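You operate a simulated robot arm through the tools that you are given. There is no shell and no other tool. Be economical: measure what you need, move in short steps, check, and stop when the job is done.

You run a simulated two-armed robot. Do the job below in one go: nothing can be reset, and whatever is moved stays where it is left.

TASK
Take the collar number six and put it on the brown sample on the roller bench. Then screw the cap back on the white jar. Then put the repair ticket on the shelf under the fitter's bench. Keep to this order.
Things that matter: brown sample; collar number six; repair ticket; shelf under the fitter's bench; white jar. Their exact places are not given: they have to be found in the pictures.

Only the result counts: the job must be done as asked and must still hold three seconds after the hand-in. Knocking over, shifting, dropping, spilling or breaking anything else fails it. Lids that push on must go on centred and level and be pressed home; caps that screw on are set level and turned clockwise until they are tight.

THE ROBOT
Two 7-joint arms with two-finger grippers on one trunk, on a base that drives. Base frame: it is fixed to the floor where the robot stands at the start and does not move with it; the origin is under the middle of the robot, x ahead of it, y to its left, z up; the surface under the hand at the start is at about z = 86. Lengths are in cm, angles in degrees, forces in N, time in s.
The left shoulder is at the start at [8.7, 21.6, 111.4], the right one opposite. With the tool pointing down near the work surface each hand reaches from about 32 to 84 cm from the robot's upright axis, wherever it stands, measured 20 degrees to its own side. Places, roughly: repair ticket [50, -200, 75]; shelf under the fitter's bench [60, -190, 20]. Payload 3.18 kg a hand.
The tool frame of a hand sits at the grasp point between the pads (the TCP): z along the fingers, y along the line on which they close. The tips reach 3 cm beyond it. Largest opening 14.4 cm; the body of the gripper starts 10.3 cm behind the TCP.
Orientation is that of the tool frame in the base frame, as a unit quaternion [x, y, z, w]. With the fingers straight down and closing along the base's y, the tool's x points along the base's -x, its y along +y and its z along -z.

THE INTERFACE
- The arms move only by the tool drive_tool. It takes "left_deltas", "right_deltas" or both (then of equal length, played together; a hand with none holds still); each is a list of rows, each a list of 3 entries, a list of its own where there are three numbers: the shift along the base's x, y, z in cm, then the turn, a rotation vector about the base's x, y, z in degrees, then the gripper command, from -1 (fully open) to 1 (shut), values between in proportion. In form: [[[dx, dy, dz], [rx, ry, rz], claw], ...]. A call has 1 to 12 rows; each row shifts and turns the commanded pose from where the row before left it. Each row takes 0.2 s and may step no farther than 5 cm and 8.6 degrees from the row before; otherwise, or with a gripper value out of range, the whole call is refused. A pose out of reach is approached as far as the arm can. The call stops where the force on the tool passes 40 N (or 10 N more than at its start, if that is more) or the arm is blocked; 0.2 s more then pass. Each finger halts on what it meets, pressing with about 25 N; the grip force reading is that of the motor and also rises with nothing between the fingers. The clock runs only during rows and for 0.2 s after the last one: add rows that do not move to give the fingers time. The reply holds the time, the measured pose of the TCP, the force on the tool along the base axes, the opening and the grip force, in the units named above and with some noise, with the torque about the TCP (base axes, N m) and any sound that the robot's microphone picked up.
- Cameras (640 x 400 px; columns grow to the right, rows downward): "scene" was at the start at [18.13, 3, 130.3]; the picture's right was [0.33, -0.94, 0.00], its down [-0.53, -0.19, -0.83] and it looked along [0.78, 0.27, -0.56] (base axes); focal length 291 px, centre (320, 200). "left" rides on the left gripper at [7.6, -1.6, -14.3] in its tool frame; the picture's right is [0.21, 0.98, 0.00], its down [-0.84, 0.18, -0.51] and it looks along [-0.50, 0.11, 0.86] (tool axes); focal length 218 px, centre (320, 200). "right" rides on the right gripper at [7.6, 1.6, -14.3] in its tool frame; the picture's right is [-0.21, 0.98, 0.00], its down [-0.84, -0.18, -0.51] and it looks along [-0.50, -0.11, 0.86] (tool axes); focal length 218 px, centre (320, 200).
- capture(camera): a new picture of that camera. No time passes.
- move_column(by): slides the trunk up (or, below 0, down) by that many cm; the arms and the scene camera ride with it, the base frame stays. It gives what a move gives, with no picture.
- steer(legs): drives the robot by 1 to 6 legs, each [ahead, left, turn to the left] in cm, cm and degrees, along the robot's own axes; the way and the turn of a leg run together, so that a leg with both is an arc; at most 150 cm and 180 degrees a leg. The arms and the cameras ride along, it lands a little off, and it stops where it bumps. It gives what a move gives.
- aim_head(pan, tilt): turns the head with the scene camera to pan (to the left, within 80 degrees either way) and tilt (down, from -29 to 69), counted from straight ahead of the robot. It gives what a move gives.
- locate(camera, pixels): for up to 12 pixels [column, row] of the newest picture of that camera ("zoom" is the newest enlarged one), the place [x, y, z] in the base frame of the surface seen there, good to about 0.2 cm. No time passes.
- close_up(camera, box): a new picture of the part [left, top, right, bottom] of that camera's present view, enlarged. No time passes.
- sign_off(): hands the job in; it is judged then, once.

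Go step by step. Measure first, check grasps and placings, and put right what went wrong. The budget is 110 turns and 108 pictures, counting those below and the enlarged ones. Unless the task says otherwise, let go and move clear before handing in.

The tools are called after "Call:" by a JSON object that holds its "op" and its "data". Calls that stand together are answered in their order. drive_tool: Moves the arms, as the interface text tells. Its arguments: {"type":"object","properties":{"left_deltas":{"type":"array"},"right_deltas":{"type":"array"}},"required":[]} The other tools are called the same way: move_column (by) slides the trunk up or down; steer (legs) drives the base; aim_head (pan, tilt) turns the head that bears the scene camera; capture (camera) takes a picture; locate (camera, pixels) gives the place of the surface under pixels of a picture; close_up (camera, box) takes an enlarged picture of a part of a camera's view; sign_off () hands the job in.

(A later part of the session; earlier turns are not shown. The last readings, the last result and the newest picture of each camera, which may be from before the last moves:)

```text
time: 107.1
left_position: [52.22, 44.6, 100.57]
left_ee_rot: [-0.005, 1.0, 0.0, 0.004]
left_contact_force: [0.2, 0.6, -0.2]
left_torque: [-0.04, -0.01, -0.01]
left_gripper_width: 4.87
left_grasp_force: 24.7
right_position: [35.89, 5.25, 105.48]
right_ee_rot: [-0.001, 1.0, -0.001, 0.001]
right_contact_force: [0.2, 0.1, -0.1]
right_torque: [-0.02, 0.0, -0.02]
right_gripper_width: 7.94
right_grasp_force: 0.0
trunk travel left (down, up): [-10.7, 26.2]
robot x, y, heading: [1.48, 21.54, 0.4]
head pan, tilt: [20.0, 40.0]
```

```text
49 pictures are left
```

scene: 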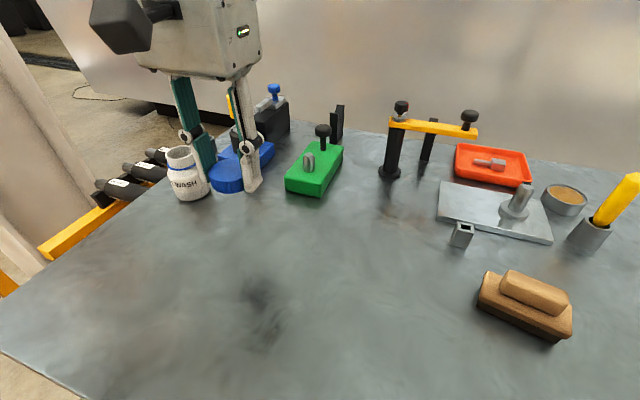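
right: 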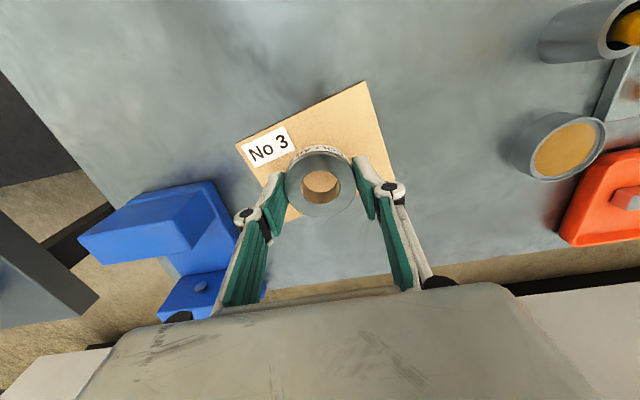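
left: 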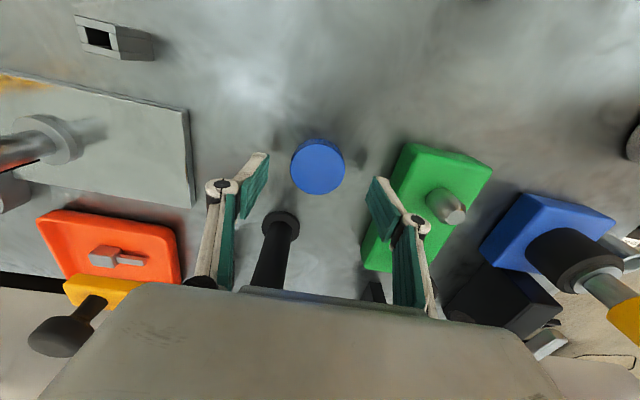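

Locate the tall yellow-topped post near the jar, and pre-rotate the hand counter-clockwise while moving to beside the jar.

Call:
{"op": "locate", "data": {"camera": "scene", "pixels": [[231, 97], [231, 105], [234, 130], [265, 150], [215, 170], [180, 150]]}}

Call:
{"op": "drive_tool", "data": {"left_deltas": [[[-1, 3, 0.5], [0, 0, 8], 1], [[-1, 3, 0.5], [0, 0, 8], 1], [[0, 3, 0.5], [0, 0, 8], 1], [[0, 3, 0.5], [0, 0, 8], 1], [[0, 3, 0], [0, 0, 8], 1], [[0, 0, 0], [0, 0, 8], 1], [[0, 0, 0], [0, 0, 8], 1], [[0, 0, 0], [0, 0, 0], 1]]}}

Call:
{"op": "capture", "data": {"camera": "scene"}}

```text
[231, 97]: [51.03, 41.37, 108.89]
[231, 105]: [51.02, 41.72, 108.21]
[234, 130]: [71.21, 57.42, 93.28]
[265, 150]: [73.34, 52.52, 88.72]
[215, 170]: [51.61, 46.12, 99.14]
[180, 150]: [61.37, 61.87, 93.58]
```

```text
time: 108.9
left_position: [54.66, 63.68, 102.43]
left_ee_rot: [-0.399, 0.917, 0.001, 0.014]
left_contact_force: [0.3, 0.3, 0.4]
left_torque: [0.0, -0.03, -0.02]
left_gripper_width: 4.85
left_grasp_force: 25.0
left hand out of reach, approached as far as the arm can: row 1, 2, 3, 4, 5, 6, 7
right_position: [35.93, 5.23, 105.45]
right_ee_rot: [0.0, 1.0, 0.0, 0.001]
right_contact_force: [0.9, -0.1, -0.7]
right_torque: [0.02, -0.03, 0.01]
right_gripper_width: 7.93
right_grasp_force: 0.0
trunk travel left (down, up): [-10.7, 26.2]
robot x, y, heading: [1.78, 21.59, -0.0]
head pan, tilt: [20.0, 40.0]
```

```text
48 pictures are left
```

scene: 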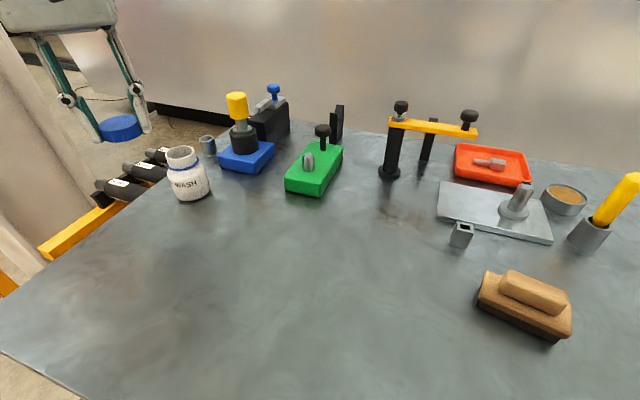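

Yaw is now +47° at (54.7,63.7,102.4). Check the post's height and the rim again.

Call:
{"op": "locate", "data": {"camera": "scene", "pixels": [[236, 95], [237, 112], [230, 150], [272, 143], [222, 160], [274, 92], [208, 138]]}}

Call:
{"op": "close_up", "data": {"camera": "scene", "box": [80, 90, 220, 210]}}

Call:
{"op": "locate", "data": {"camera": "zoom", "pixels": [[385, 288], [533, 285], [460, 255], [465, 320], [400, 265], [520, 260], [415, 312], [515, 312], [185, 115], [185, 190], [120, 170], [250, 160]]}}

```text
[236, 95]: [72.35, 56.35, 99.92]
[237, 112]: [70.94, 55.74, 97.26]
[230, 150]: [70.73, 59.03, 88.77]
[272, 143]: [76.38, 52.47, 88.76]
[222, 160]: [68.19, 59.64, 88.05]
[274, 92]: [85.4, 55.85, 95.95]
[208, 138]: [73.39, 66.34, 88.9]
```

```text
3.33 times, centred on (150, 150) of scene
```

zoom: 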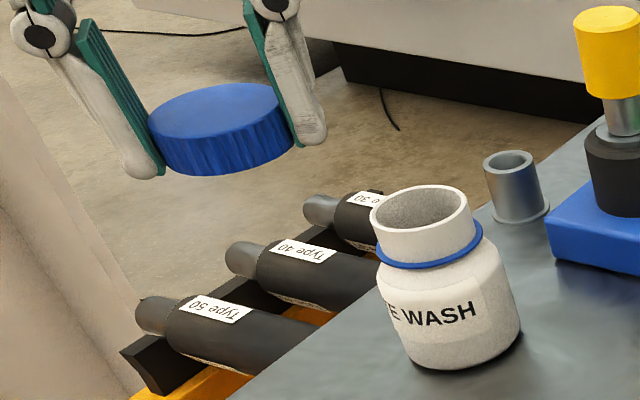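

```text
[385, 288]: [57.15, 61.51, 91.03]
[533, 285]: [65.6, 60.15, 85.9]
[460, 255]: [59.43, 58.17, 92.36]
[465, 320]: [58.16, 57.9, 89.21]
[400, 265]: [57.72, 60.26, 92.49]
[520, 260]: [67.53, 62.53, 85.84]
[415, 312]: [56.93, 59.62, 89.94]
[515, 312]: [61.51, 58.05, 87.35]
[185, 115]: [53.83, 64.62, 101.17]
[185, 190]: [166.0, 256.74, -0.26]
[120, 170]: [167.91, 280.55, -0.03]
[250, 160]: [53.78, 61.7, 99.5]
```

Call:
{"op": "locate", "data": {"camera": "zoom", "pixels": [[372, 215], [469, 203], [415, 188], [425, 234], [385, 197], [455, 190], [392, 230], [458, 222], [430, 330], [440, 366], [190, 92], [200, 140]]}}

```text
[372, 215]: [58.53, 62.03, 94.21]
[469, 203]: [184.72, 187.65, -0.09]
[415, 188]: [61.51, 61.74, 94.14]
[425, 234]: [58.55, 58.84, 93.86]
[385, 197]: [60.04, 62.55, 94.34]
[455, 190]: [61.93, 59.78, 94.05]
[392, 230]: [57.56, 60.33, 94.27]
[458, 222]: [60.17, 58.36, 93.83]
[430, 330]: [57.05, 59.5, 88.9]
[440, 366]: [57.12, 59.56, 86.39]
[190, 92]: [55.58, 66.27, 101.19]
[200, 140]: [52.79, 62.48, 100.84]
```

Rim centre ≈ (59.9,60.45), z 94.2; the yellow post top is ~100 at (72,56), clear of the gripper body. Move over the jar and level the 1.6° tilt.

Call:
{"op": "drive_tool", "data": {"left_deltas": [[[1.75, -1.1, 0], [-0.75, 1.4, 0], 1], [[1.75, -1.1, 0], [0, 0, 0], 1], [[1.75, -1.05, -1], [0, 0, 0], 1], [[0, 0, -1], [0, 0, 0], 1], [[0, 0, 0], [0, 0, 0], 1], [[0, 0, 0], [0, 0, 0], 1]]}}

Call:
{"op": "capture", "data": {"camera": "left"}}

Call:
{"op": "close_up", "data": {"camera": "scene", "box": [120, 60, 260, 220]}}

```text
time: 110.3
left_position: [56.4, 62.58, 100.41]
left_ee_rot: [-0.395, 0.919, 0.001, -0.002]
left_contact_force: [-0.9, -0.5, -0.5]
left_torque: [0.0, 0.01, 0.04]
left_gripper_width: 4.86
left_grasp_force: 25.0
left hand out of reach, approached as far as the arm can: row 1, 2
right_position: [35.86, 5.32, 105.41]
right_ee_rot: [-0.001, 1.0, 0.0, 0.0]
right_contact_force: [0.3, -0.5, 0.5]
right_torque: [0.01, -0.03, -0.01]
right_gripper_width: 7.93
right_grasp_force: 0.0
trunk travel left (down, up): [-10.7, 26.2]
robot x, y, heading: [1.43, 21.19, 0.2]
head pan, tilt: [20.0, 40.0]
```

```text
46 pictures are left
```

left: 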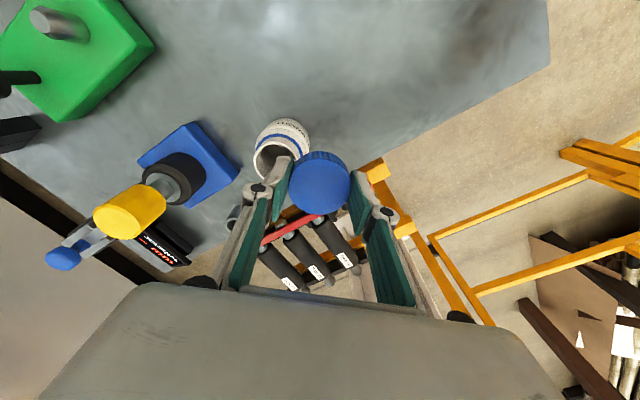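

```text
2.50 times, centred on (190, 140) of scene
```

zoom: 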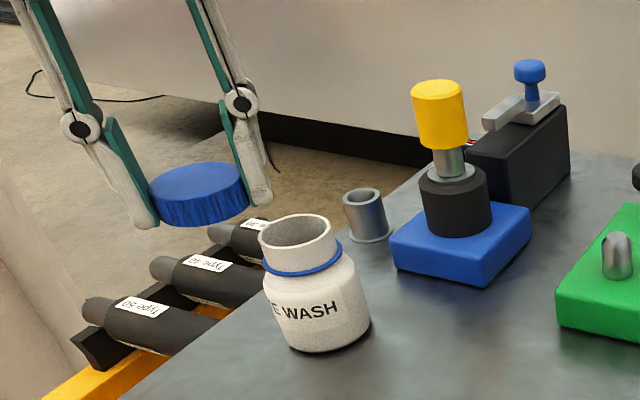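

Level now. Move in toward the neck at z 99.5 (cap bottom ~96.2, rim 94.2).

Call:
{"op": "drive_tool", "data": {"left_deltas": [[[0.9, -0.5, -0.9], [0, 0, 0], 1], [[0.9, -0.55, 0], [0, 0, 0], 1], [[0.9, -0.55, 0], [0, 0, 0], 1], [[0.8, -0.53, 0], [0, 0, 0], 1], [[0, 0, 0], [0, 0, 0], 1], [[0, 0, 0], [0, 0, 0], 1]]}}

```text
time: 111.7
left_position: [59.97, 60.4, 99.43]
left_ee_rot: [-0.395, 0.919, 0.001, -0.004]
left_contact_force: [0.3, 0.1, 0.9]
left_torque: [0.04, 0.01, -0.03]
left_gripper_width: 4.86
left_grasp_force: 24.7
right_position: [35.92, 5.16, 105.51]
right_ee_rot: [-0.001, 1.0, 0.0, 0.001]
right_contact_force: [-0.3, 0.3, 0.6]
right_torque: [-0.02, -0.01, 0.02]
right_gripper_width: 7.91
right_grasp_force: 0.0
trunk travel left (down, up): [-10.7, 26.2]
robot x, y, heading: [1.72, 20.9, 0.0]
head pan, tilt: [20.0, 40.0]
```

Over the neck. Check the alignment of cap and rim from the scene and hand cameras.

Call:
{"op": "close_up", "data": {"camera": "scene", "box": [140, 100, 230, 210]}}

Call:
{"op": "close_up", "data": {"camera": "left", "box": [250, 100, 410, 240]}}

Call:
{"op": "locate", "data": {"camera": "zoom", "pixels": [[180, 300], [280, 220], [390, 300], [280, 380], [280, 300], [215, 235], [350, 235]]}}

```text
3.64 times, centred on (185, 155) of scene
```

zoom: 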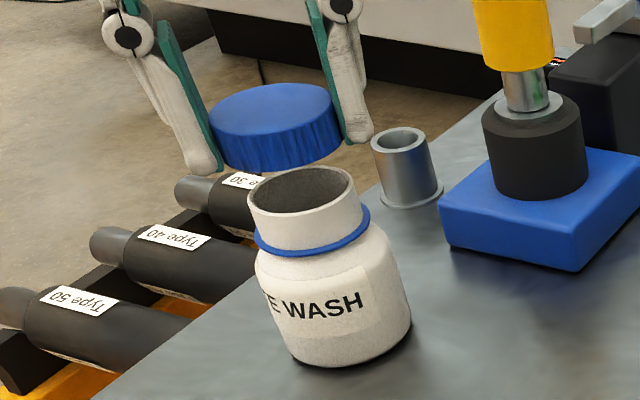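

```text
2.86 times, centred on (330, 170) of left
```

zoom: 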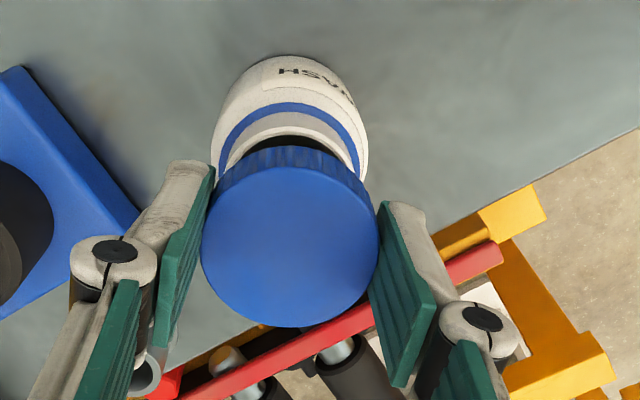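

```text
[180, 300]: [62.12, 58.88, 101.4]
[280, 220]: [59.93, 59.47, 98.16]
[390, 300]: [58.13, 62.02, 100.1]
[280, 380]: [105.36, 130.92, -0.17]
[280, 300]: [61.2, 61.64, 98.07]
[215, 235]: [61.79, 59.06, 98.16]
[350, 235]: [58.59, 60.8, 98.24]
```

Call:
{"op": "locate", "data": {"camera": "zoom", "pixels": [[207, 245], [374, 245], [290, 174], [290, 322], [230, 195], [350, 300], [230, 300], [350, 195], [290, 247]]}}

```text
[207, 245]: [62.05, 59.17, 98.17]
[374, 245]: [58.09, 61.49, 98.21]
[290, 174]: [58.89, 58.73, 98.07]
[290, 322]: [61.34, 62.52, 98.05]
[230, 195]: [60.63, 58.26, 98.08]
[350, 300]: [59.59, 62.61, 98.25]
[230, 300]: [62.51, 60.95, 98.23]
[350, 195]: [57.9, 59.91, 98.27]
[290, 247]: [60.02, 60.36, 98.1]
```

Cap centre (60.1,60.45) vs rim (59.9,60.45): shift -0.15 in x. Lower towards contact.

Call:
{"op": "drive_tool", "data": {"left_deltas": [[[-0.15, 0, -0.8], [0, 0, 0], 1], [[0, 0, -0.6], [0, 0, 0], 1], [[0, 0, -0.3], [0, 0, 0], 1], [[0, 0, 0], [0, 0, 0], 1]]}}

Call:
{"op": "close_up", "data": {"camera": "scene", "box": [140, 100, 230, 210]}}

```text
time: 112.7
left_position: [59.73, 60.53, 97.79]
left_ee_rot: [-0.395, 0.919, 0.0, -0.004]
left_contact_force: [-0.9, 0.0, 0.0]
left_torque: [-0.03, 0.03, -0.01]
left_gripper_width: 4.84
left_grasp_force: 24.6
right_position: [35.98, 5.21, 105.45]
right_ee_rot: [0.0, 1.0, 0.0, 0.001]
right_contact_force: [-0.1, 0.3, 0.9]
right_torque: [0.01, 0.01, -0.02]
right_gripper_width: 7.93
right_grasp_force: 0.1
trunk travel left (down, up): [-10.7, 26.2]
robot x, y, heading: [1.58, 21.41, 0.4]
head pan, tilt: [20.0, 40.0]
```

```text
3.64 times, centred on (185, 155) of scene
```

zoom: 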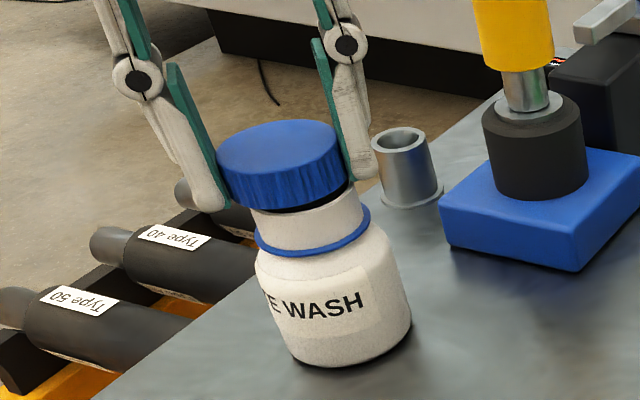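

Call:
{"op": "locate", "data": {"camera": "zoom", "pixels": [[222, 155], [340, 140], [285, 123], [285, 172], [260, 215], [360, 200], [310, 230], [280, 222], [340, 215], [262, 222], [300, 355], [400, 320]]}}

Call:
{"op": "close_up", "data": {"camera": "left", "box": [250, 100, 410, 240]}}

```text
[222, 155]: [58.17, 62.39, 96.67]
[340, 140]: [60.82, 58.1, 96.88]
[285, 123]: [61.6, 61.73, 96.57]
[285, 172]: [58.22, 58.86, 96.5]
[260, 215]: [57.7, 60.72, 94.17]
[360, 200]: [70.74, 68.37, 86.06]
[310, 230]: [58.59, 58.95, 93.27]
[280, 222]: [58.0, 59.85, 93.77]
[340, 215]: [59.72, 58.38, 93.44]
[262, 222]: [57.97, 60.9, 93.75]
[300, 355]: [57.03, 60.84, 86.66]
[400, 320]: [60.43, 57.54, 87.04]
```

```text
2.86 times, centred on (330, 170) of left
```

zoom: 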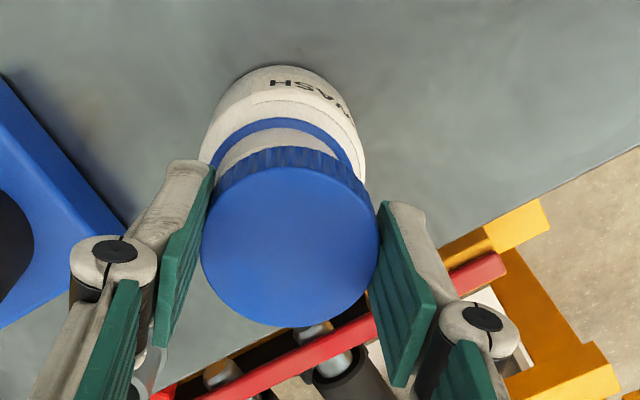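

Centred within about 0.15 cm. Lower in small steps to contact.

Call:
{"op": "drive_tool", "data": {"left_deltas": [[[0.1, 0, -0.15], [0, 0, 0], 1], [[0, 0, -0.15], [0, 0, 0], 1], [[0, 0, 0], [0, 0, 0], 1]]}}

```text
time: 113.5
left_position: [59.72, 60.42, 97.61]
left_ee_rot: [-0.396, 0.918, 0.001, -0.004]
left_contact_force: [0.4, 0.2, 0.0]
left_torque: [0.01, -0.01, -0.02]
left_gripper_width: 4.87
left_grasp_force: 25.3
right_position: [36.0, 5.29, 105.37]
right_ee_rot: [-0.001, 1.0, 0.0, 0.001]
right_contact_force: [0.5, 0.1, 0.4]
right_torque: [0.01, 0.0, -0.02]
right_gripper_width: 7.93
right_grasp_force: 0.1
trunk travel left (down, up): [-10.7, 26.2]
robot x, y, heading: [2.19, 21.26, 0.1]
head pan, tilt: [20.0, 40.0]
```

Call:
{"op": "drive_tool", "data": {"left_deltas": [[[0, 0, -0.15], [0, 0, 0], 1], [[0, 0, -0.15], [0, 0, 0], 1], [[0, 0, 0], [0, 0, 0], 1]]}}

```text
time: 114.3
left_position: [59.82, 60.29, 97.28]
left_ee_rot: [-0.395, 0.919, 0.001, -0.004]
left_contact_force: [-0.3, 0.2, 0.7]
left_torque: [-0.01, -0.04, -0.01]
left_gripper_width: 4.89
left_grasp_force: 24.9
right_position: [35.96, 5.29, 105.48]
right_ee_rot: [-0.001, 1.0, 0.0, 0.001]
right_contact_force: [-0.3, -0.2, -0.2]
right_torque: [-0.03, 0.02, -0.01]
right_gripper_width: 7.93
right_grasp_force: 0.1
trunk travel left (down, up): [-10.7, 26.2]
robot x, y, heading: [1.64, 21.39, 0.2]
head pan, tilt: [20.0, 40.0]
```

Call:
{"op": "drive_tool", "data": {"left_deltas": [[[0, 0.1, -0.15], [0, 0, 0], 1], [[0, 0, -0.15], [0, 0, 0], 1], [[0, 0, -0.15], [0, 0, 0], 1], [[0, 0, 0], [0, 0, 0], 1]]}}

Call:
{"op": "close_up", "data": {"camera": "scene", "box": [140, 100, 230, 210]}}

```text
time: 115.3
left_position: [59.78, 60.39, 97.12]
left_ee_rot: [-0.395, 0.919, 0.0, -0.001]
left_contact_force: [2.8, -1.0, 20.3]
left_torque: [-0.34, -0.29, 0.01]
left_gripper_width: 4.88
left_grasp_force: 24.9
right_position: [35.79, 5.25, 105.61]
right_ee_rot: [-0.001, 1.0, 0.0, 0.001]
right_contact_force: [-0.6, 0.9, 0.5]
right_torque: [0.0, -0.01, -0.05]
right_gripper_width: 7.91
right_grasp_force: 0.1
trunk travel left (down, up): [-10.7, 26.2]
robot x, y, heading: [1.66, 21.6, 0.2]
head pan, tilt: [20.0, 40.0]
```

```text
3.64 times, centred on (185, 155) of scene
```

zoom: 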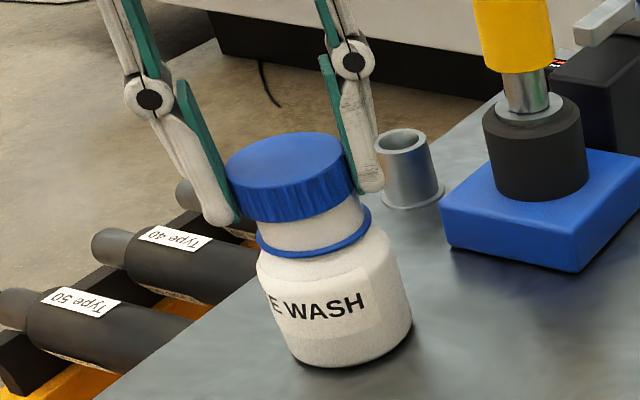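

Contact with 20 N, cap sitting on the neck. Now turn clockwise (negative about z).

Call:
{"op": "drive_tool", "data": {"left_deltas": [[[0, 0, 0.05], [0, 0, -6], 1], [[0, 0, 0], [0, 0, -8], 1], [[0, 0, 0], [0, 0, -8], 1], [[0, 0, 0], [0, 0, -8], 1], [[0, 0, 0], [0, 0, -8], 1], [[0, 0, 0], [0, 0, 0], 1]]}}

Call:
{"op": "close_up", "data": {"camera": "scene", "box": [140, 100, 230, 210]}}

```text
time: 116.7
left_position: [59.73, 60.55, 96.89]
left_ee_rot: [-0.074, 0.997, 0.002, -0.003]
left_contact_force: [-0.4, -1.4, 9.0]
left_torque: [-0.21, 0.07, 0.04]
left_gripper_width: 4.82
left_grasp_force: 25.1
right_position: [35.88, 5.24, 105.4]
right_ee_rot: [-0.001, 1.0, 0.0, 0.001]
right_contact_force: [-0.5, -0.5, 0.0]
right_torque: [0.01, 0.0, -0.01]
right_gripper_width: 7.94
right_grasp_force: 0.0
trunk travel left (down, up): [-10.7, 26.2]
robot x, y, heading: [1.82, 21.62, 0.1]
head pan, tilt: [20.0, 40.0]
```

```text
3.64 times, centred on (185, 155) of scene
```

zoom: 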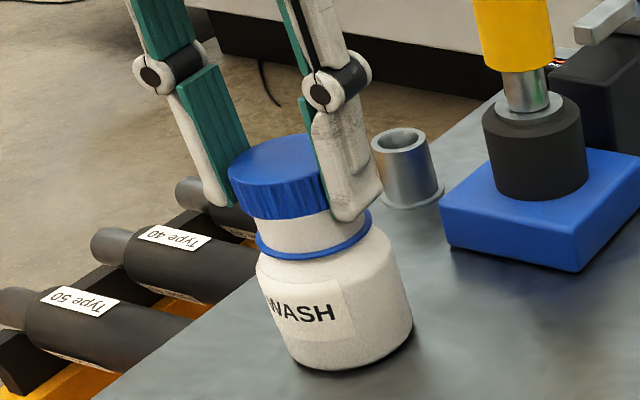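

The cap descended 0.2 cm, though the jar label rotated some. Continue turning and watch the label.

Call:
{"op": "drive_tool", "data": {"left_deltas": [[[0, 0, 0], [0, 0, -8], 1], [[0, 0, 0], [0, 0, -8], 1], [[0, 0, 0], [0, 0, -8], 1], [[0, 0, -0.03], [0, 0, -8], 1], [[0, 0, -0.03], [0, 0, -8], 1], [[0, 0, 0], [0, 0, 0], 1]]}}

Call:
{"op": "close_up", "data": {"camera": "scene", "box": [140, 100, 230, 210]}}

```text
time: 118.1
left_position: [59.9, 60.47, 96.89]
left_ee_rot: [0.271, 0.963, 0.003, -0.002]
left_contact_force: [0.2, -1.3, 8.2]
left_torque: [-0.11, 0.06, -0.01]
left_gripper_width: 4.85
left_grasp_force: 25.3
right_position: [35.99, 5.18, 105.54]
right_ee_rot: [-0.002, 1.0, 0.0, 0.001]
right_contact_force: [-0.3, 0.8, -0.4]
right_torque: [0.04, 0.02, -0.01]
right_gripper_width: 7.93
right_grasp_force: 0.1
trunk travel left (down, up): [-10.7, 26.2]
robot x, y, heading: [1.42, 20.98, -0.0]
head pan, tilt: [20.0, 40.0]
```

```text
3.64 times, centred on (185, 155) of scene
```

zoom: 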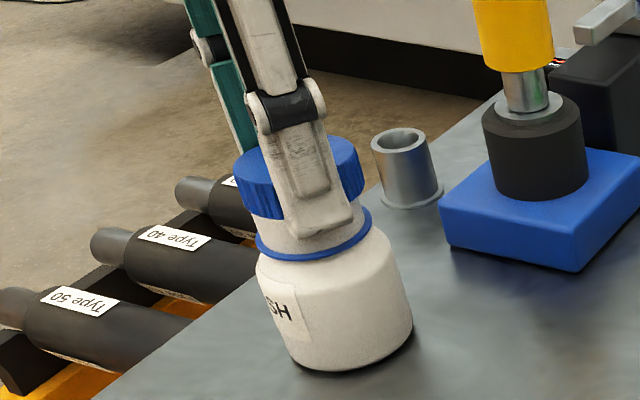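

The jar now turns along with the cap at 8 N of downforce. I'll reduce the downforce to about 1–2 N and turn further to see whether the cap then turns relative to the jar.

Call:
{"op": "drive_tool", "data": {"left_deltas": [[[0, 0, 0.09], [0, 0, 0], 1], [[0, 0, 0], [0, 0, -5], 1], [[0, 0, 0], [0, 0, -5], 1], [[0, 0, 0], [0, 0, -5], 1], [[0, 0, 0], [0, 0, -5], 1], [[0, 0, 0], [0, 0, 0], 1]]}}

Call:
{"op": "close_up", "data": {"camera": "scene", "box": [140, 100, 230, 210]}}

```text
time: 119.5
left_position: [59.84, 60.53, 96.89]
left_ee_rot: [0.434, 0.901, 0.004, -0.002]
left_contact_force: [-0.7, -0.3, 0.2]
left_torque: [-0.01, 0.03, 0.01]
left_gripper_width: 4.82
left_grasp_force: 25.2
right_position: [36.02, 5.13, 105.45]
right_ee_rot: [0.0, 1.0, 0.0, 0.0]
right_contact_force: [-0.1, -0.1, 0.7]
right_torque: [0.02, 0.01, 0.0]
right_gripper_width: 7.93
right_grasp_force: 0.1
trunk travel left (down, up): [-10.7, 26.2]
robot x, y, heading: [1.81, 21.25, 0.2]
head pan, tilt: [20.0, 40.0]
```

```text
3.64 times, centred on (185, 155) of scene
```

zoom: 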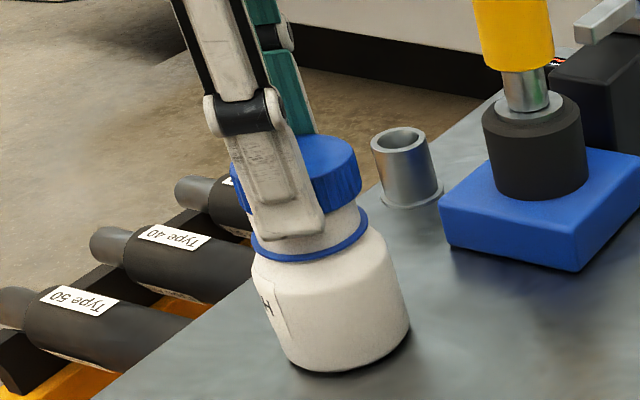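

The jar still turns along. Try the other way: press harder (≈25 N) for table friction and turn on.

Call:
{"op": "drive_tool", "data": {"left_deltas": [[[0, 0, -0.2], [0, 0, 0], 1], [[0, 0, -0.2], [0, 0, 0], 1], [[0, 0, 0], [0, 0, -5], 1], [[0, 0, 0], [0, 0, -5], 1], [[0, 0, 0], [0, 0, -5], 1], [[0, 0, 0], [0, 0, -5], 1], [[0, 0, 0], [0, 0, -5], 1]]}}

Call:
{"op": "close_up", "data": {"camera": "scene", "box": [140, 100, 230, 210]}}

```text
time: 121.1
left_position: [59.81, 60.63, 96.58]
left_ee_rot: [0.619, 0.785, 0.004, -0.001]
left_contact_force: [-3.7, 0.4, 15.8]
left_torque: [0.03, 0.35, 0.04]
left_gripper_width: 4.84
left_grasp_force: 24.7
right_position: [35.9, 5.24, 105.53]
right_ee_rot: [-0.001, 1.0, 0.0, 0.002]
right_contact_force: [-0.2, -0.9, 0.2]
right_torque: [-0.04, 0.01, 0.0]
right_gripper_width: 7.94
right_grasp_force: 0.0
trunk travel left (down, up): [-10.7, 26.2]
robot x, y, heading: [1.37, 21.66, 0.1]
head pan, tilt: [20.0, 40.0]
```

```text
3.64 times, centred on (185, 155) of scene
```

zoom: 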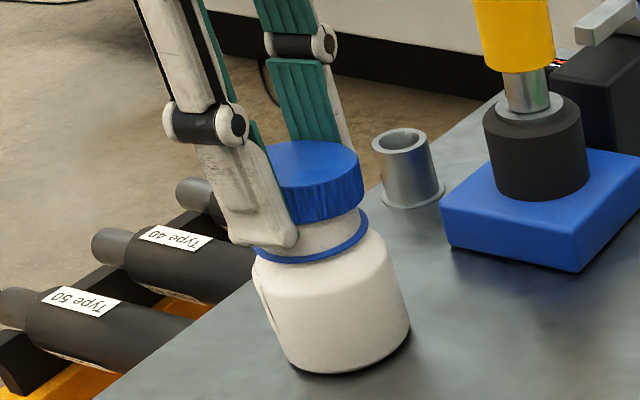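

Pressing harder worked: the cap went down 0.3 cm and the label barely moved. I'll regrasp: release, turn back counter-clockwise, re-close.

Call:
{"op": "drive_tool", "data": {"left_deltas": [[[0, 0, 0.2], [0, 0, 0], 1], [[0, 0, 0], [0, 0, 0], 0.2], [[0, 0, 0], [0, 0, 0], 0], [[0, 0, 0], [0, 0, 8], 0], [[0, 0, 0], [0, 0, 8], 0], [[0, 0, 0], [0, 0, 8], 0], [[0, 0, 0], [0, 0, 8], 0], [[0, 0, 0], [0, 0, 8], 0], [[0, 0, 0], [0, 0, 8], 0], [[0, 0, 0], [0, 0, 8], 0], [[0, 0, 0], [0, 0, 8], 0]]}}

Call:
{"op": "drive_tool", "data": {"left_deltas": [[[0, 0, 0], [0, 0, 8], 0], [[0, 0, 0], [0, 0, 8], 0], [[0, 0, 0], [0, 0, 8], 0], [[0, 0, 0], [0, 0, 8], 0], [[0, 0, 0], [0, 0, 8], 0], [[0, 0, 0], [0, 0, 8], 0], [[0, 0, 0], [0, 0, 0], 0]]}}

Call:
{"op": "close_up", "data": {"camera": "scene", "box": [140, 100, 230, 210]}}

Call:
{"op": "locate", "data": {"camera": "zoom", "pixels": [[240, 165], [350, 155], [300, 140], [300, 185], [300, 165]]}}

```text
time: 123.5
left_position: [59.84, 60.47, 96.87]
left_ee_rot: [0.106, 0.994, 0.004, -0.003]
left_contact_force: [-0.3, -0.2, -0.4]
left_torque: [-0.01, -0.02, -0.01]
left_gripper_width: 7.18
left_grasp_force: 0.2
right_position: [35.98, 5.26, 105.38]
right_ee_rot: [-0.001, 1.0, 0.0, 0.001]
right_contact_force: [-0.2, -0.2, 0.4]
right_torque: [0.0, 0.0, 0.01]
right_gripper_width: 7.95
right_grasp_force: 0.0
trunk travel left (down, up): [-10.7, 26.2]
robot x, y, heading: [1.93, 21.4, -0.0]
head pan, tilt: [20.0, 40.0]
```

```text
time: 125.1
left_position: [59.76, 60.55, 96.7]
left_ee_rot: [-0.307, 0.952, 0.001, -0.004]
left_contact_force: [0.7, 0.2, -0.9]
left_torque: [0.0, 0.02, 0.0]
left_gripper_width: 7.19
left_grasp_force: 0.1
right_position: [35.92, 5.31, 105.55]
right_ee_rot: [-0.002, 1.0, 0.0, 0.001]
right_contact_force: [0.1, 0.7, 0.4]
right_torque: [-0.02, 0.0, 0.04]
right_gripper_width: 7.93
right_grasp_force: 0.1
trunk travel left (down, up): [-10.7, 26.2]
robot x, y, heading: [1.68, 21.48, 0.2]
head pan, tilt: [20.0, 40.0]
```

```text
3.64 times, centred on (185, 155) of scene
```

zoom: 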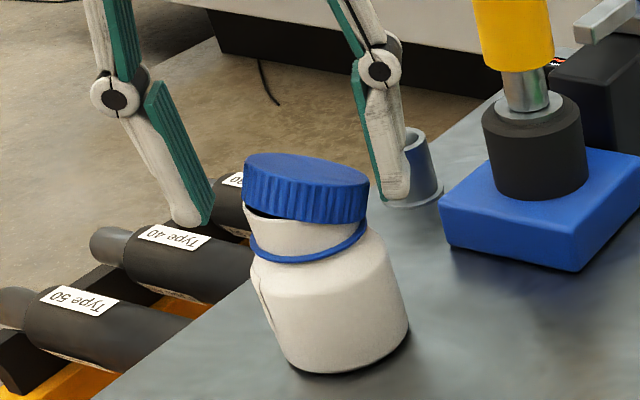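

```text
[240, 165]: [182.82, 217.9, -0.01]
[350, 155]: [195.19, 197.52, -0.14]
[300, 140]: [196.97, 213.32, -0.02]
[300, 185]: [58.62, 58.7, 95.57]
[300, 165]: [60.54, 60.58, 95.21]
```

The cap was not threaded: it now sits tilted on the neck. I'll measure its tilt to regrip it level.

Call:
{"op": "close_up", "data": {"camera": "scene", "box": [160, 125, 220, 195]}}

Call:
{"op": "locate", "data": {"camera": "zoom", "pixels": [[250, 85], [300, 80], [350, 85], [400, 110], [420, 130], [250, 130], [300, 145], [350, 150], [400, 150], [330, 115]]}}

Call:
{"op": "close_up", "data": {"camera": "left", "box": [250, 90, 410, 230]}}

```text
5.71 times, centred on (190, 160) of scene
```

zoom: 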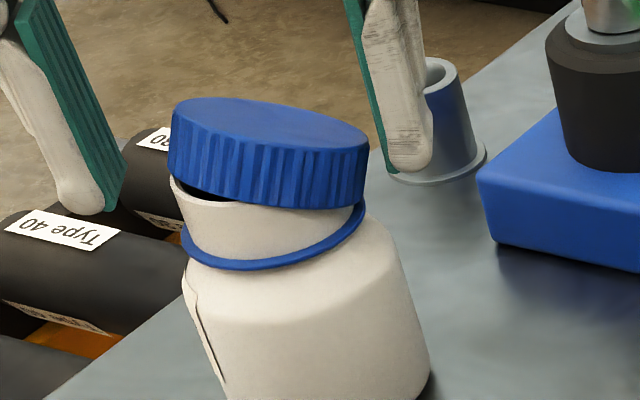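

```text
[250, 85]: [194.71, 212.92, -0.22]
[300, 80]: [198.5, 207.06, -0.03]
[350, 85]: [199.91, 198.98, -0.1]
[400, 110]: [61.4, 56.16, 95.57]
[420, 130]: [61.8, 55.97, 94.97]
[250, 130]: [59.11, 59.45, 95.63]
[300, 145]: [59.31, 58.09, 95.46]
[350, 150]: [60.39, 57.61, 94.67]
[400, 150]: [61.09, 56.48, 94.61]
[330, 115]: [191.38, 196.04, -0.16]
```

```text
2.86 times, centred on (330, 160) of left
```

zoom: 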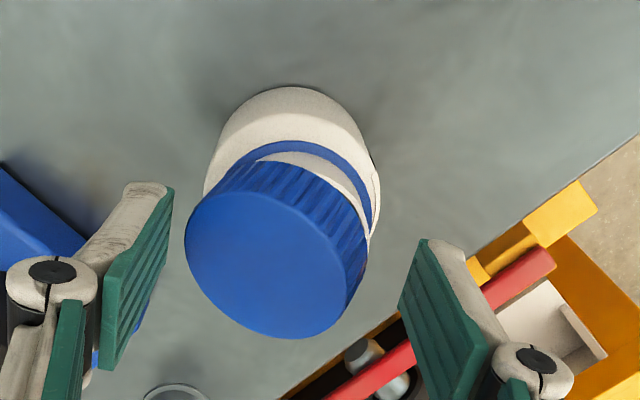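

Call:
{"op": "locate", "data": {"camera": "zoom", "pixels": [[192, 245], [335, 260], [240, 200], [280, 330], [265, 265], [220, 300], [300, 225], [330, 300], [355, 200], [310, 170]]}}

```text
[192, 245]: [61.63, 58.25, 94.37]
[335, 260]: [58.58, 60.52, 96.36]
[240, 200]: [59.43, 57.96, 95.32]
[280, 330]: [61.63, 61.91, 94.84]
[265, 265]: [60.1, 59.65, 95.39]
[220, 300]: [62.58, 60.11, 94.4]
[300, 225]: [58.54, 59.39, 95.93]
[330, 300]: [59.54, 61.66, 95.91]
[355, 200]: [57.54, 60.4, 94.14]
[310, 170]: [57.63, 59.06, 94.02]
```

The cap is tilted about 29°, low toward +x. I'll grip it along its tilt axis (yaw −18°), lift it off, level it by tilting the hand, and set it flat on the bench for a clean regrasp.

Call:
{"op": "drive_tool", "data": {"left_deltas": [[[0, -0.2, 0.5], [0, 0, -6], 0], [[0, -0.2, 0], [0, 0, -8], 0], [[0, -0.1, 0], [0, 0, -8], 0], [[0, 0, 0], [0, 0, -8], 0], [[0, 0, 0], [0, 0, -8], 0], [[0, 0, 0], [0, 0, -8], 0], [[0, 0, 0], [0, 0, -8], 0], [[0, 0, 0], [0, 0, 0], 0]]}}

Call:
{"op": "drive_tool", "data": {"left_deltas": [[[0, 0, 0], [0, 0, 0], 0.15], [[0, 0, 0], [0, 0, 0], 0.25], [[0, 0, 0], [0, 0, 0], 0.35], [[0, 0, 0], [0, 0, 0], 0.6], [[0, 0, 0], [0, 0, 0], 1], [[0, 0, 0], [0, 0, 0], 1]]}}

Call:
{"op": "close_up", "data": {"camera": "scene", "box": [140, 100, 230, 210]}}

```text
time: 126.9
left_position: [59.85, 60.1, 97.2]
left_ee_rot: [0.161, 0.987, 0.003, -0.002]
left_contact_force: [0.1, -0.2, 0.2]
left_torque: [-0.01, -0.02, -0.01]
left_gripper_width: 7.23
left_grasp_force: 0.1
right_position: [35.93, 5.27, 105.5]
right_ee_rot: [-0.001, 1.0, 0.0, 0.0]
right_contact_force: [-0.4, -0.7, -1.0]
right_torque: [0.01, 0.0, 0.04]
right_gripper_width: 7.92
right_grasp_force: 0.0
trunk travel left (down, up): [-10.7, 26.2]
robot x, y, heading: [1.71, 21.66, 0.0]
head pan, tilt: [20.0, 40.0]
```

```text
time: 128.3
left_position: [59.78, 59.99, 97.28]
left_ee_rot: [0.16, 0.987, 0.004, -0.003]
left_contact_force: [0.8, 0.0, 0.3]
left_torque: [0.06, -0.02, -0.02]
left_gripper_width: 4.85
left_grasp_force: 24.9
right_position: [35.92, 5.24, 105.49]
right_ee_rot: [-0.001, 1.0, 0.0, 0.001]
right_contact_force: [0.6, 0.4, 0.3]
right_torque: [-0.03, 0.03, 0.0]
right_gripper_width: 7.92
right_grasp_force: 0.1
trunk travel left (down, up): [-10.7, 26.2]
robot x, y, heading: [1.61, 21.46, 0.1]
head pan, tilt: [20.0, 40.0]
```

```text
3.64 times, centred on (185, 155) of scene
```

zoom: 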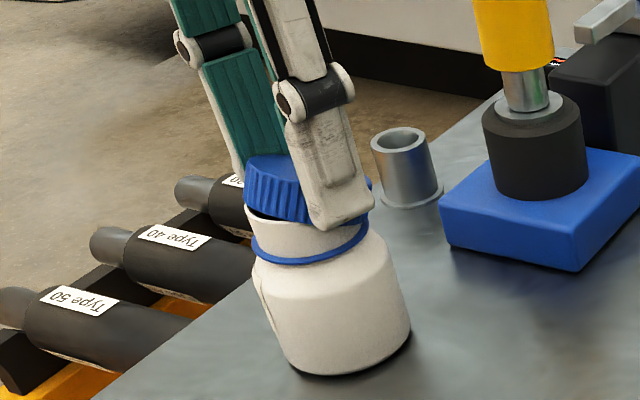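

Gripped (4.85 cm). Lift straight off and move to free bench in front of the jar.

Call:
{"op": "drive_tool", "data": {"left_deltas": [[[0, 0, 0.6], [0, 0, 0], 1], [[0, 0, 0.8], [0, 0, 0], 1], [[0, 0, 1], [0, 0, 0], 1], [[-1, 0, 1], [0, 0, 0], 1], [[-4, -0.5, 0], [0, 0, 0], 1], [[-4, -0.5, 0], [0, 0, 0], 1], [[-2, -0.5, 0], [0, 0, 0], 1], [[0, 0, 0], [0, 0, 0], 1]]}}

Call:
{"op": "close_up", "data": {"camera": "scene", "box": [110, 90, 290, 220]}}

Call:
{"op": "close_up", "data": {"camera": "left", "box": [240, 90, 400, 230]}}

```text
time: 130.1
left_position: [52.86, 59.39, 100.52]
left_ee_rot: [0.16, 0.987, 0.002, -0.002]
left_contact_force: [0.1, 1.0, -0.1]
left_torque: [0.01, 0.03, 0.0]
left_gripper_width: 4.86
left_grasp_force: 24.9
left hand out of reach, approached as far as the arm can: row 6, 7
right_position: [35.93, 5.15, 105.52]
right_ee_rot: [-0.001, 1.0, -0.001, 0.0]
right_contact_force: [-0.3, 0.1, -0.6]
right_torque: [-0.01, 0.0, 0.02]
right_gripper_width: 7.91
right_grasp_force: 0.1
trunk travel left (down, up): [-10.7, 26.2]
robot x, y, heading: [1.41, 21.07, 0.2]
head pan, tilt: [20.0, 40.0]
```

```text
3.08 times, centred on (200, 155) of scene
```

zoom: 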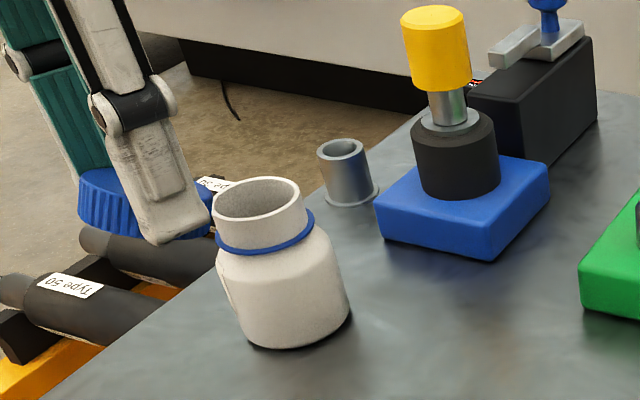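

```text
2.86 times, centred on (320, 160) of left
```

zoom: 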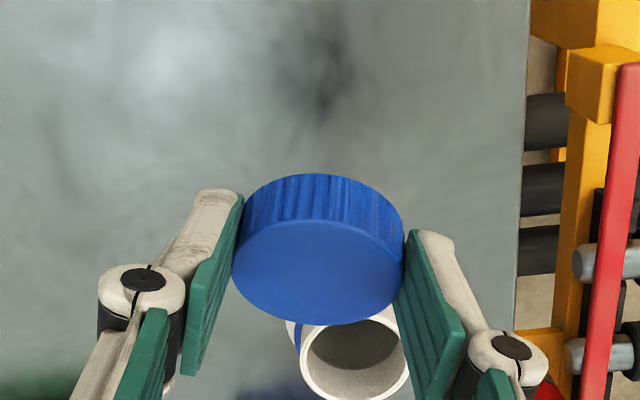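

Cap off, jar standing. Measure the cap's tilt in the hand.

Call:
{"op": "locate", "data": {"camera": "zoom", "pixels": [[245, 260], [395, 280], [320, 225], [320, 318], [270, 300], [370, 240], [320, 270], [265, 235]]}}

```text
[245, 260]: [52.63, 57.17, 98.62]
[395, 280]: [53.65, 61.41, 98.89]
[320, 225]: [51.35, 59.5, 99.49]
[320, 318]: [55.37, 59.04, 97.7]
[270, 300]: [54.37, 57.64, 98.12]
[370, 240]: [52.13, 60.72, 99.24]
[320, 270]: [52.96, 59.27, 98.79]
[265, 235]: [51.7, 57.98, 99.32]
```

Tilt in hand: 24.6°. Level it with turn (−9.2,−22.9,0), moving back and down.

Call:
{"op": "drive_tool", "data": {"left_deltas": [[[-1, 0, -2], [-3.07, -7.63, 0], 1], [[-1, 0, -2], [-3.07, -7.63, 0], 1], [[-1, 0, -2], [-3.06, -7.63, 0], 1], [[-2, 0, -1], [0, 0, 0], 1], [[0, 0, 0], [0, 0, 0], 1]]}}

Call:
{"op": "close_up", "data": {"camera": "left", "box": [240, 90, 400, 230]}}

Call:
{"op": "close_up", "data": {"camera": "scene", "box": [80, 90, 260, 250]}}

Call:
{"op": "locate", "data": {"camera": "zoom", "pixels": [[200, 240], [230, 260], [260, 240]]}}

```text
time: 131.3
left_position: [47.82, 59.3, 93.45]
left_ee_rot: [0.156, 0.965, -0.045, 0.206]
left_contact_force: [0.2, 0.1, -0.3]
left_torque: [-0.04, -0.03, 0.02]
left_gripper_width: 4.84
left_grasp_force: 24.7
right_position: [35.96, 5.27, 105.42]
right_ee_rot: [-0.001, 1.0, 0.0, 0.001]
right_contact_force: [0.1, -0.4, 0.1]
right_torque: [-0.01, -0.04, -0.03]
right_gripper_width: 7.91
right_grasp_force: 0.1
trunk travel left (down, up): [-10.7, 26.2]
robot x, y, heading: [1.86, 21.4, 0.2]
head pan, tilt: [20.0, 40.0]
```

```text
2.86 times, centred on (320, 160) of left
```

zoom: 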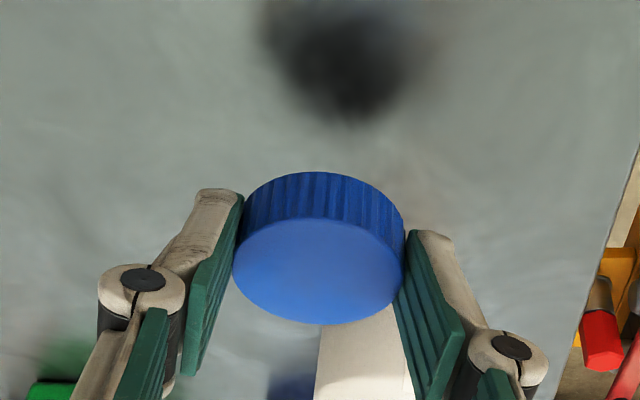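

```text
2.50 times, centred on (170, 170) of scene
```

zoom: 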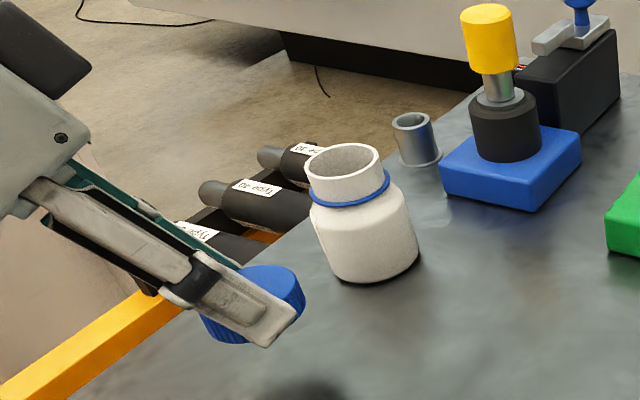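

```text
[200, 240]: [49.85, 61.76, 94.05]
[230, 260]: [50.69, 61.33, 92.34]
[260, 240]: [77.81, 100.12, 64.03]
```

Call:
{"op": "close_up", "data": {"camera": "left", "box": [240, 90, 400, 230]}}

Call:
{"op": "locate", "data": {"camera": "zoom", "pixels": [[245, 260], [395, 280], [320, 225], [320, 318], [270, 300], [370, 240], [320, 270], [320, 190], [320, 182]]}}

```text
2.86 times, centred on (320, 160) of left
```

zoom: 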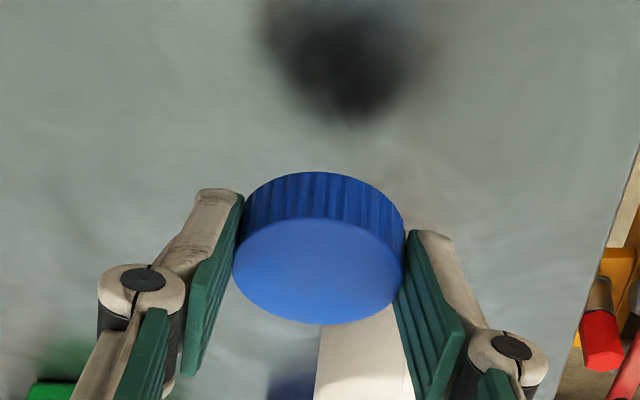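

```text
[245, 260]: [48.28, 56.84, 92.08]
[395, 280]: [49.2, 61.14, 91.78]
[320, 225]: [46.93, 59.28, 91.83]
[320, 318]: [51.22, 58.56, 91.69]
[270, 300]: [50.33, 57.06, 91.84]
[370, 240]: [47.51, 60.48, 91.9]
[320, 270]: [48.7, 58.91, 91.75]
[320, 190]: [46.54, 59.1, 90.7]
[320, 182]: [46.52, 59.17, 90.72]
```

Level now within ~3°. Lower to the bench (cap bottom at ≈89.8, bench 85.75).

Call:
{"op": "drive_tool", "data": {"left_deltas": [[[0, 0, -1.8], [1.5, 0, 0], 1], [[0, 0, -1.5], [1.5, 0, 0], 1], [[0, 0, -0.3], [0, 0, 0], 1], [[0, 0, 0], [0, 0, 0], 1]]}}

Call:
{"op": "close_up", "data": {"camera": "left", "box": [240, 90, 400, 230]}}

Call:
{"op": "locate", "data": {"camera": "zoom", "pixels": [[245, 260], [395, 280], [320, 225], [320, 318], [320, 270], [320, 150]]}}

```text
time: 132.3
left_position: [48.17, 59.46, 90.08]
left_ee_rot: [0.162, 0.966, -0.021, 0.201]
left_contact_force: [-0.6, 0.3, 0.5]
left_torque: [0.01, -0.01, 0.02]
left_gripper_width: 4.9
left_grasp_force: 24.5
left hand out of reach, approached as far as the arm can: row 2
right_position: [35.89, 5.23, 105.49]
right_ee_rot: [-0.001, 1.0, 0.0, 0.002]
right_contact_force: [-0.3, 0.1, 0.3]
right_torque: [-0.03, 0.0, -0.01]
right_gripper_width: 7.92
right_grasp_force: 0.0
trunk travel left (down, up): [-10.7, 26.2]
robot x, y, heading: [1.78, 21.26, 0.3]
head pan, tilt: [20.0, 40.0]
```

```text
2.86 times, centred on (320, 160) of left
```

zoom: 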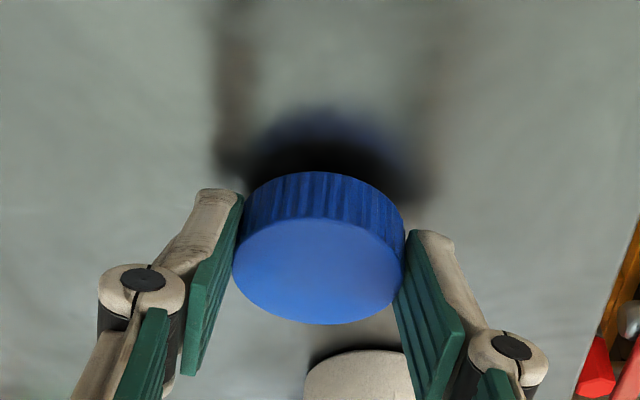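

```text
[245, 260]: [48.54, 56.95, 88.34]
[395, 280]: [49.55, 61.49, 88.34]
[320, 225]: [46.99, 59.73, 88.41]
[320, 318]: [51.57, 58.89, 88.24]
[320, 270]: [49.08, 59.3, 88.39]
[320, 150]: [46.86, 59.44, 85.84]
```

Perfectly level, top at 88.35 (rest: 87.7). Lower the remaining 0.6 and release.

Call:
{"op": "drive_tool", "data": {"left_deltas": [[[0, 0, -0.3], [0, 0, 0], 1], [[0, 0, -0.25], [0, 0, 0], 1], [[0, 0, -0.1], [0, 0, 0], 1], [[0, 0, 0], [0, 0, 0], 1]]}}

```text
time: 133.3
left_position: [48.34, 59.65, 89.6]
left_ee_rot: [0.161, 0.966, -0.02, 0.201]
left_contact_force: [-0.7, 0.2, 1.0]
left_torque: [0.0, 0.0, 0.01]
left_gripper_width: 4.89
left_grasp_force: 25.0
left hand out of reach, approached as far as the arm can: row 2
right_position: [35.88, 5.27, 105.4]
right_ee_rot: [-0.001, 1.0, -0.001, 0.001]
right_contact_force: [0.3, -0.3, -0.2]
right_torque: [-0.01, 0.01, -0.04]
right_gripper_width: 7.93
right_grasp_force: 0.1
trunk travel left (down, up): [-10.7, 26.2]
robot x, y, heading: [1.92, 21.53, 0.2]
head pan, tilt: [20.0, 40.0]
```

Touching. Open and back off upward along the hand.

Call:
{"op": "drive_tool", "data": {"left_deltas": [[[0, 0, -0.1], [0, 0, 0], 1], [[0, 0, 0], [0, 0, 0], 0.2], [[0, 0, 0], [0, 0, 0], 0], [[0, 0, 0], [0, 0, 0], 0], [[0, 0, 1.5], [0, 0, 0], 0], [[0, 0, 3], [0, 0, 0], 0], [[0, 0, 4], [0, 0, 0], 0], [[0, 0, 3], [0, 0, 0], 0], [[0, 0, 0], [0, 0, 0], 0]]}}

Call:
{"op": "capture", "data": {"camera": "scene"}}

```text
time: 135.3
left_position: [48.43, 59.59, 100.99]
left_ee_rot: [0.161, 0.966, -0.019, 0.202]
left_contact_force: [-0.2, -0.1, -0.6]
left_torque: [-0.03, -0.01, -0.01]
left_gripper_width: 7.22
left_grasp_force: 0.0
right_position: [36.07, 5.28, 105.45]
right_ee_rot: [-0.001, 1.0, 0.0, 0.002]
right_contact_force: [-1.0, 1.1, -0.7]
right_torque: [-0.02, 0.02, 0.01]
right_gripper_width: 7.91
right_grasp_force: 0.1
trunk travel left (down, up): [-10.7, 26.2]
robot x, y, heading: [1.55, 21.58, 0.0]
head pan, tilt: [20.0, 40.0]
```

```text
25 pictures are left
```

scene: 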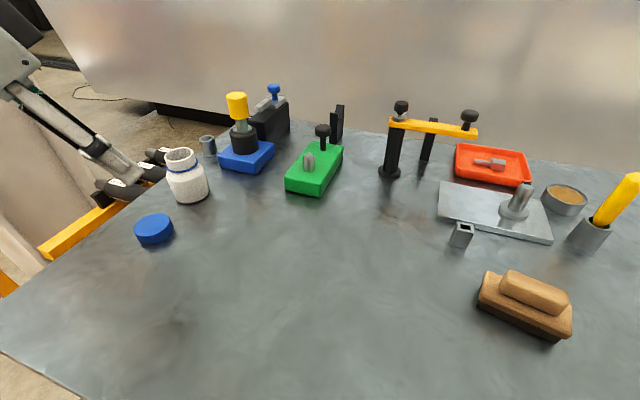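

The cap lies flat at about (49.1,59.3). I'll bring the hand upright, yaw to about +45°, above the cap.

Call:
{"op": "drive_tool", "data": {"left_deltas": [[[0.3, -0.1, 0], [2, 7.53, 0], 0], [[0.3, -0.1, 0], [2, 7.53, 0], 0], [[0, -0.1, 0], [2, 7.53, 0], 0], [[0, 0, -1], [0, 0, 8], 0], [[0, 0, -1], [0, 0, 8], 0], [[0, 0, -1], [0, 0, 8], 0], [[0, 0, -1], [0, 0, 8], 0], [[0, 0, -1], [0, 0, 8], 0], [[0, 0, 0], [0, 0, 8], 0], [[0, 0, 0], [0, 0, 8], 0], [[0, 0, 0], [0, 0, 8], 0], [[0, 0, 0], [0, 0, 0], 0]]}}

Call:
{"op": "close_up", "data": {"camera": "left", "box": [240, 90, 400, 230]}}

```text
time: 137.9
left_position: [48.87, 59.22, 95.95]
left_ee_rot: [-0.384, 0.923, 0.016, 0.03]
left_contact_force: [0.5, 0.0, 0.1]
left_torque: [-0.03, 0.01, 0.0]
left_gripper_width: 7.19
left_grasp_force: 0.0
left hand out of reach, approached as far as the arm can: row 3
right_position: [36.08, 5.22, 105.5]
right_ee_rot: [-0.001, 1.0, 0.0, 0.001]
right_contact_force: [0.8, -0.3, 0.6]
right_torque: [0.02, -0.02, -0.01]
right_gripper_width: 7.91
right_grasp_force: 0.0
trunk travel left (down, up): [-10.7, 26.2]
robot x, y, heading: [1.52, 21.21, 0.4]
head pan, tilt: [20.0, 40.0]
```

```text
2.86 times, centred on (320, 160) of left
```

zoom: 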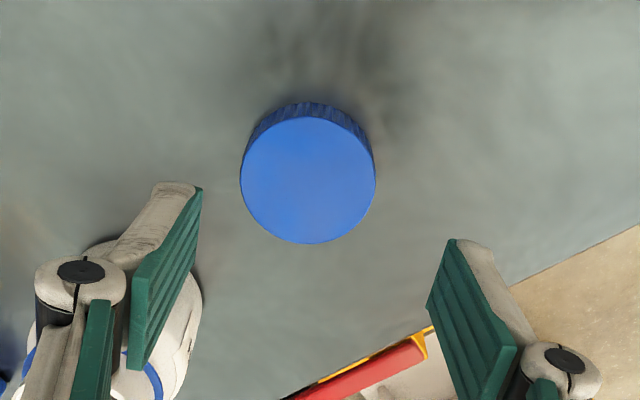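

Call:
{"op": "locate", "data": {"camera": "zoom", "pixels": [[245, 180], [371, 180], [308, 121], [308, 240], [308, 180]]}}

Call:
{"op": "drive_tool", "data": {"left_deltas": [[[0, 0, 0], [-3, 2.45, 0], 0], [[0, 0, 0], [0, 0, 0], 0]]}}

```text
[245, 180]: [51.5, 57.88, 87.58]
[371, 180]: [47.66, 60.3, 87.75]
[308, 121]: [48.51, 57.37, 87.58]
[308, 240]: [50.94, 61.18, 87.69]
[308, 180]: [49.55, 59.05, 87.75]
```

```text
time: 138.5
left_position: [49.07, 59.29, 96.17]
left_ee_rot: [-0.383, 0.924, -0.001, 0.001]
left_contact_force: [0.6, -0.5, -0.1]
left_torque: [0.01, -0.05, -0.01]
left_gripper_width: 7.24
left_grasp_force: 0.0
right_position: [35.93, 5.29, 105.47]
right_ee_rot: [-0.001, 1.0, 0.0, 0.001]
right_contact_force: [0.1, 0.3, -0.2]
right_torque: [0.01, 0.03, -0.01]
right_gripper_width: 7.91
right_grasp_force: 0.0
trunk travel left (down, up): [-10.7, 26.2]
robot x, y, heading: [1.61, 21.23, 0.0]
head pan, tilt: [20.0, 40.0]
```

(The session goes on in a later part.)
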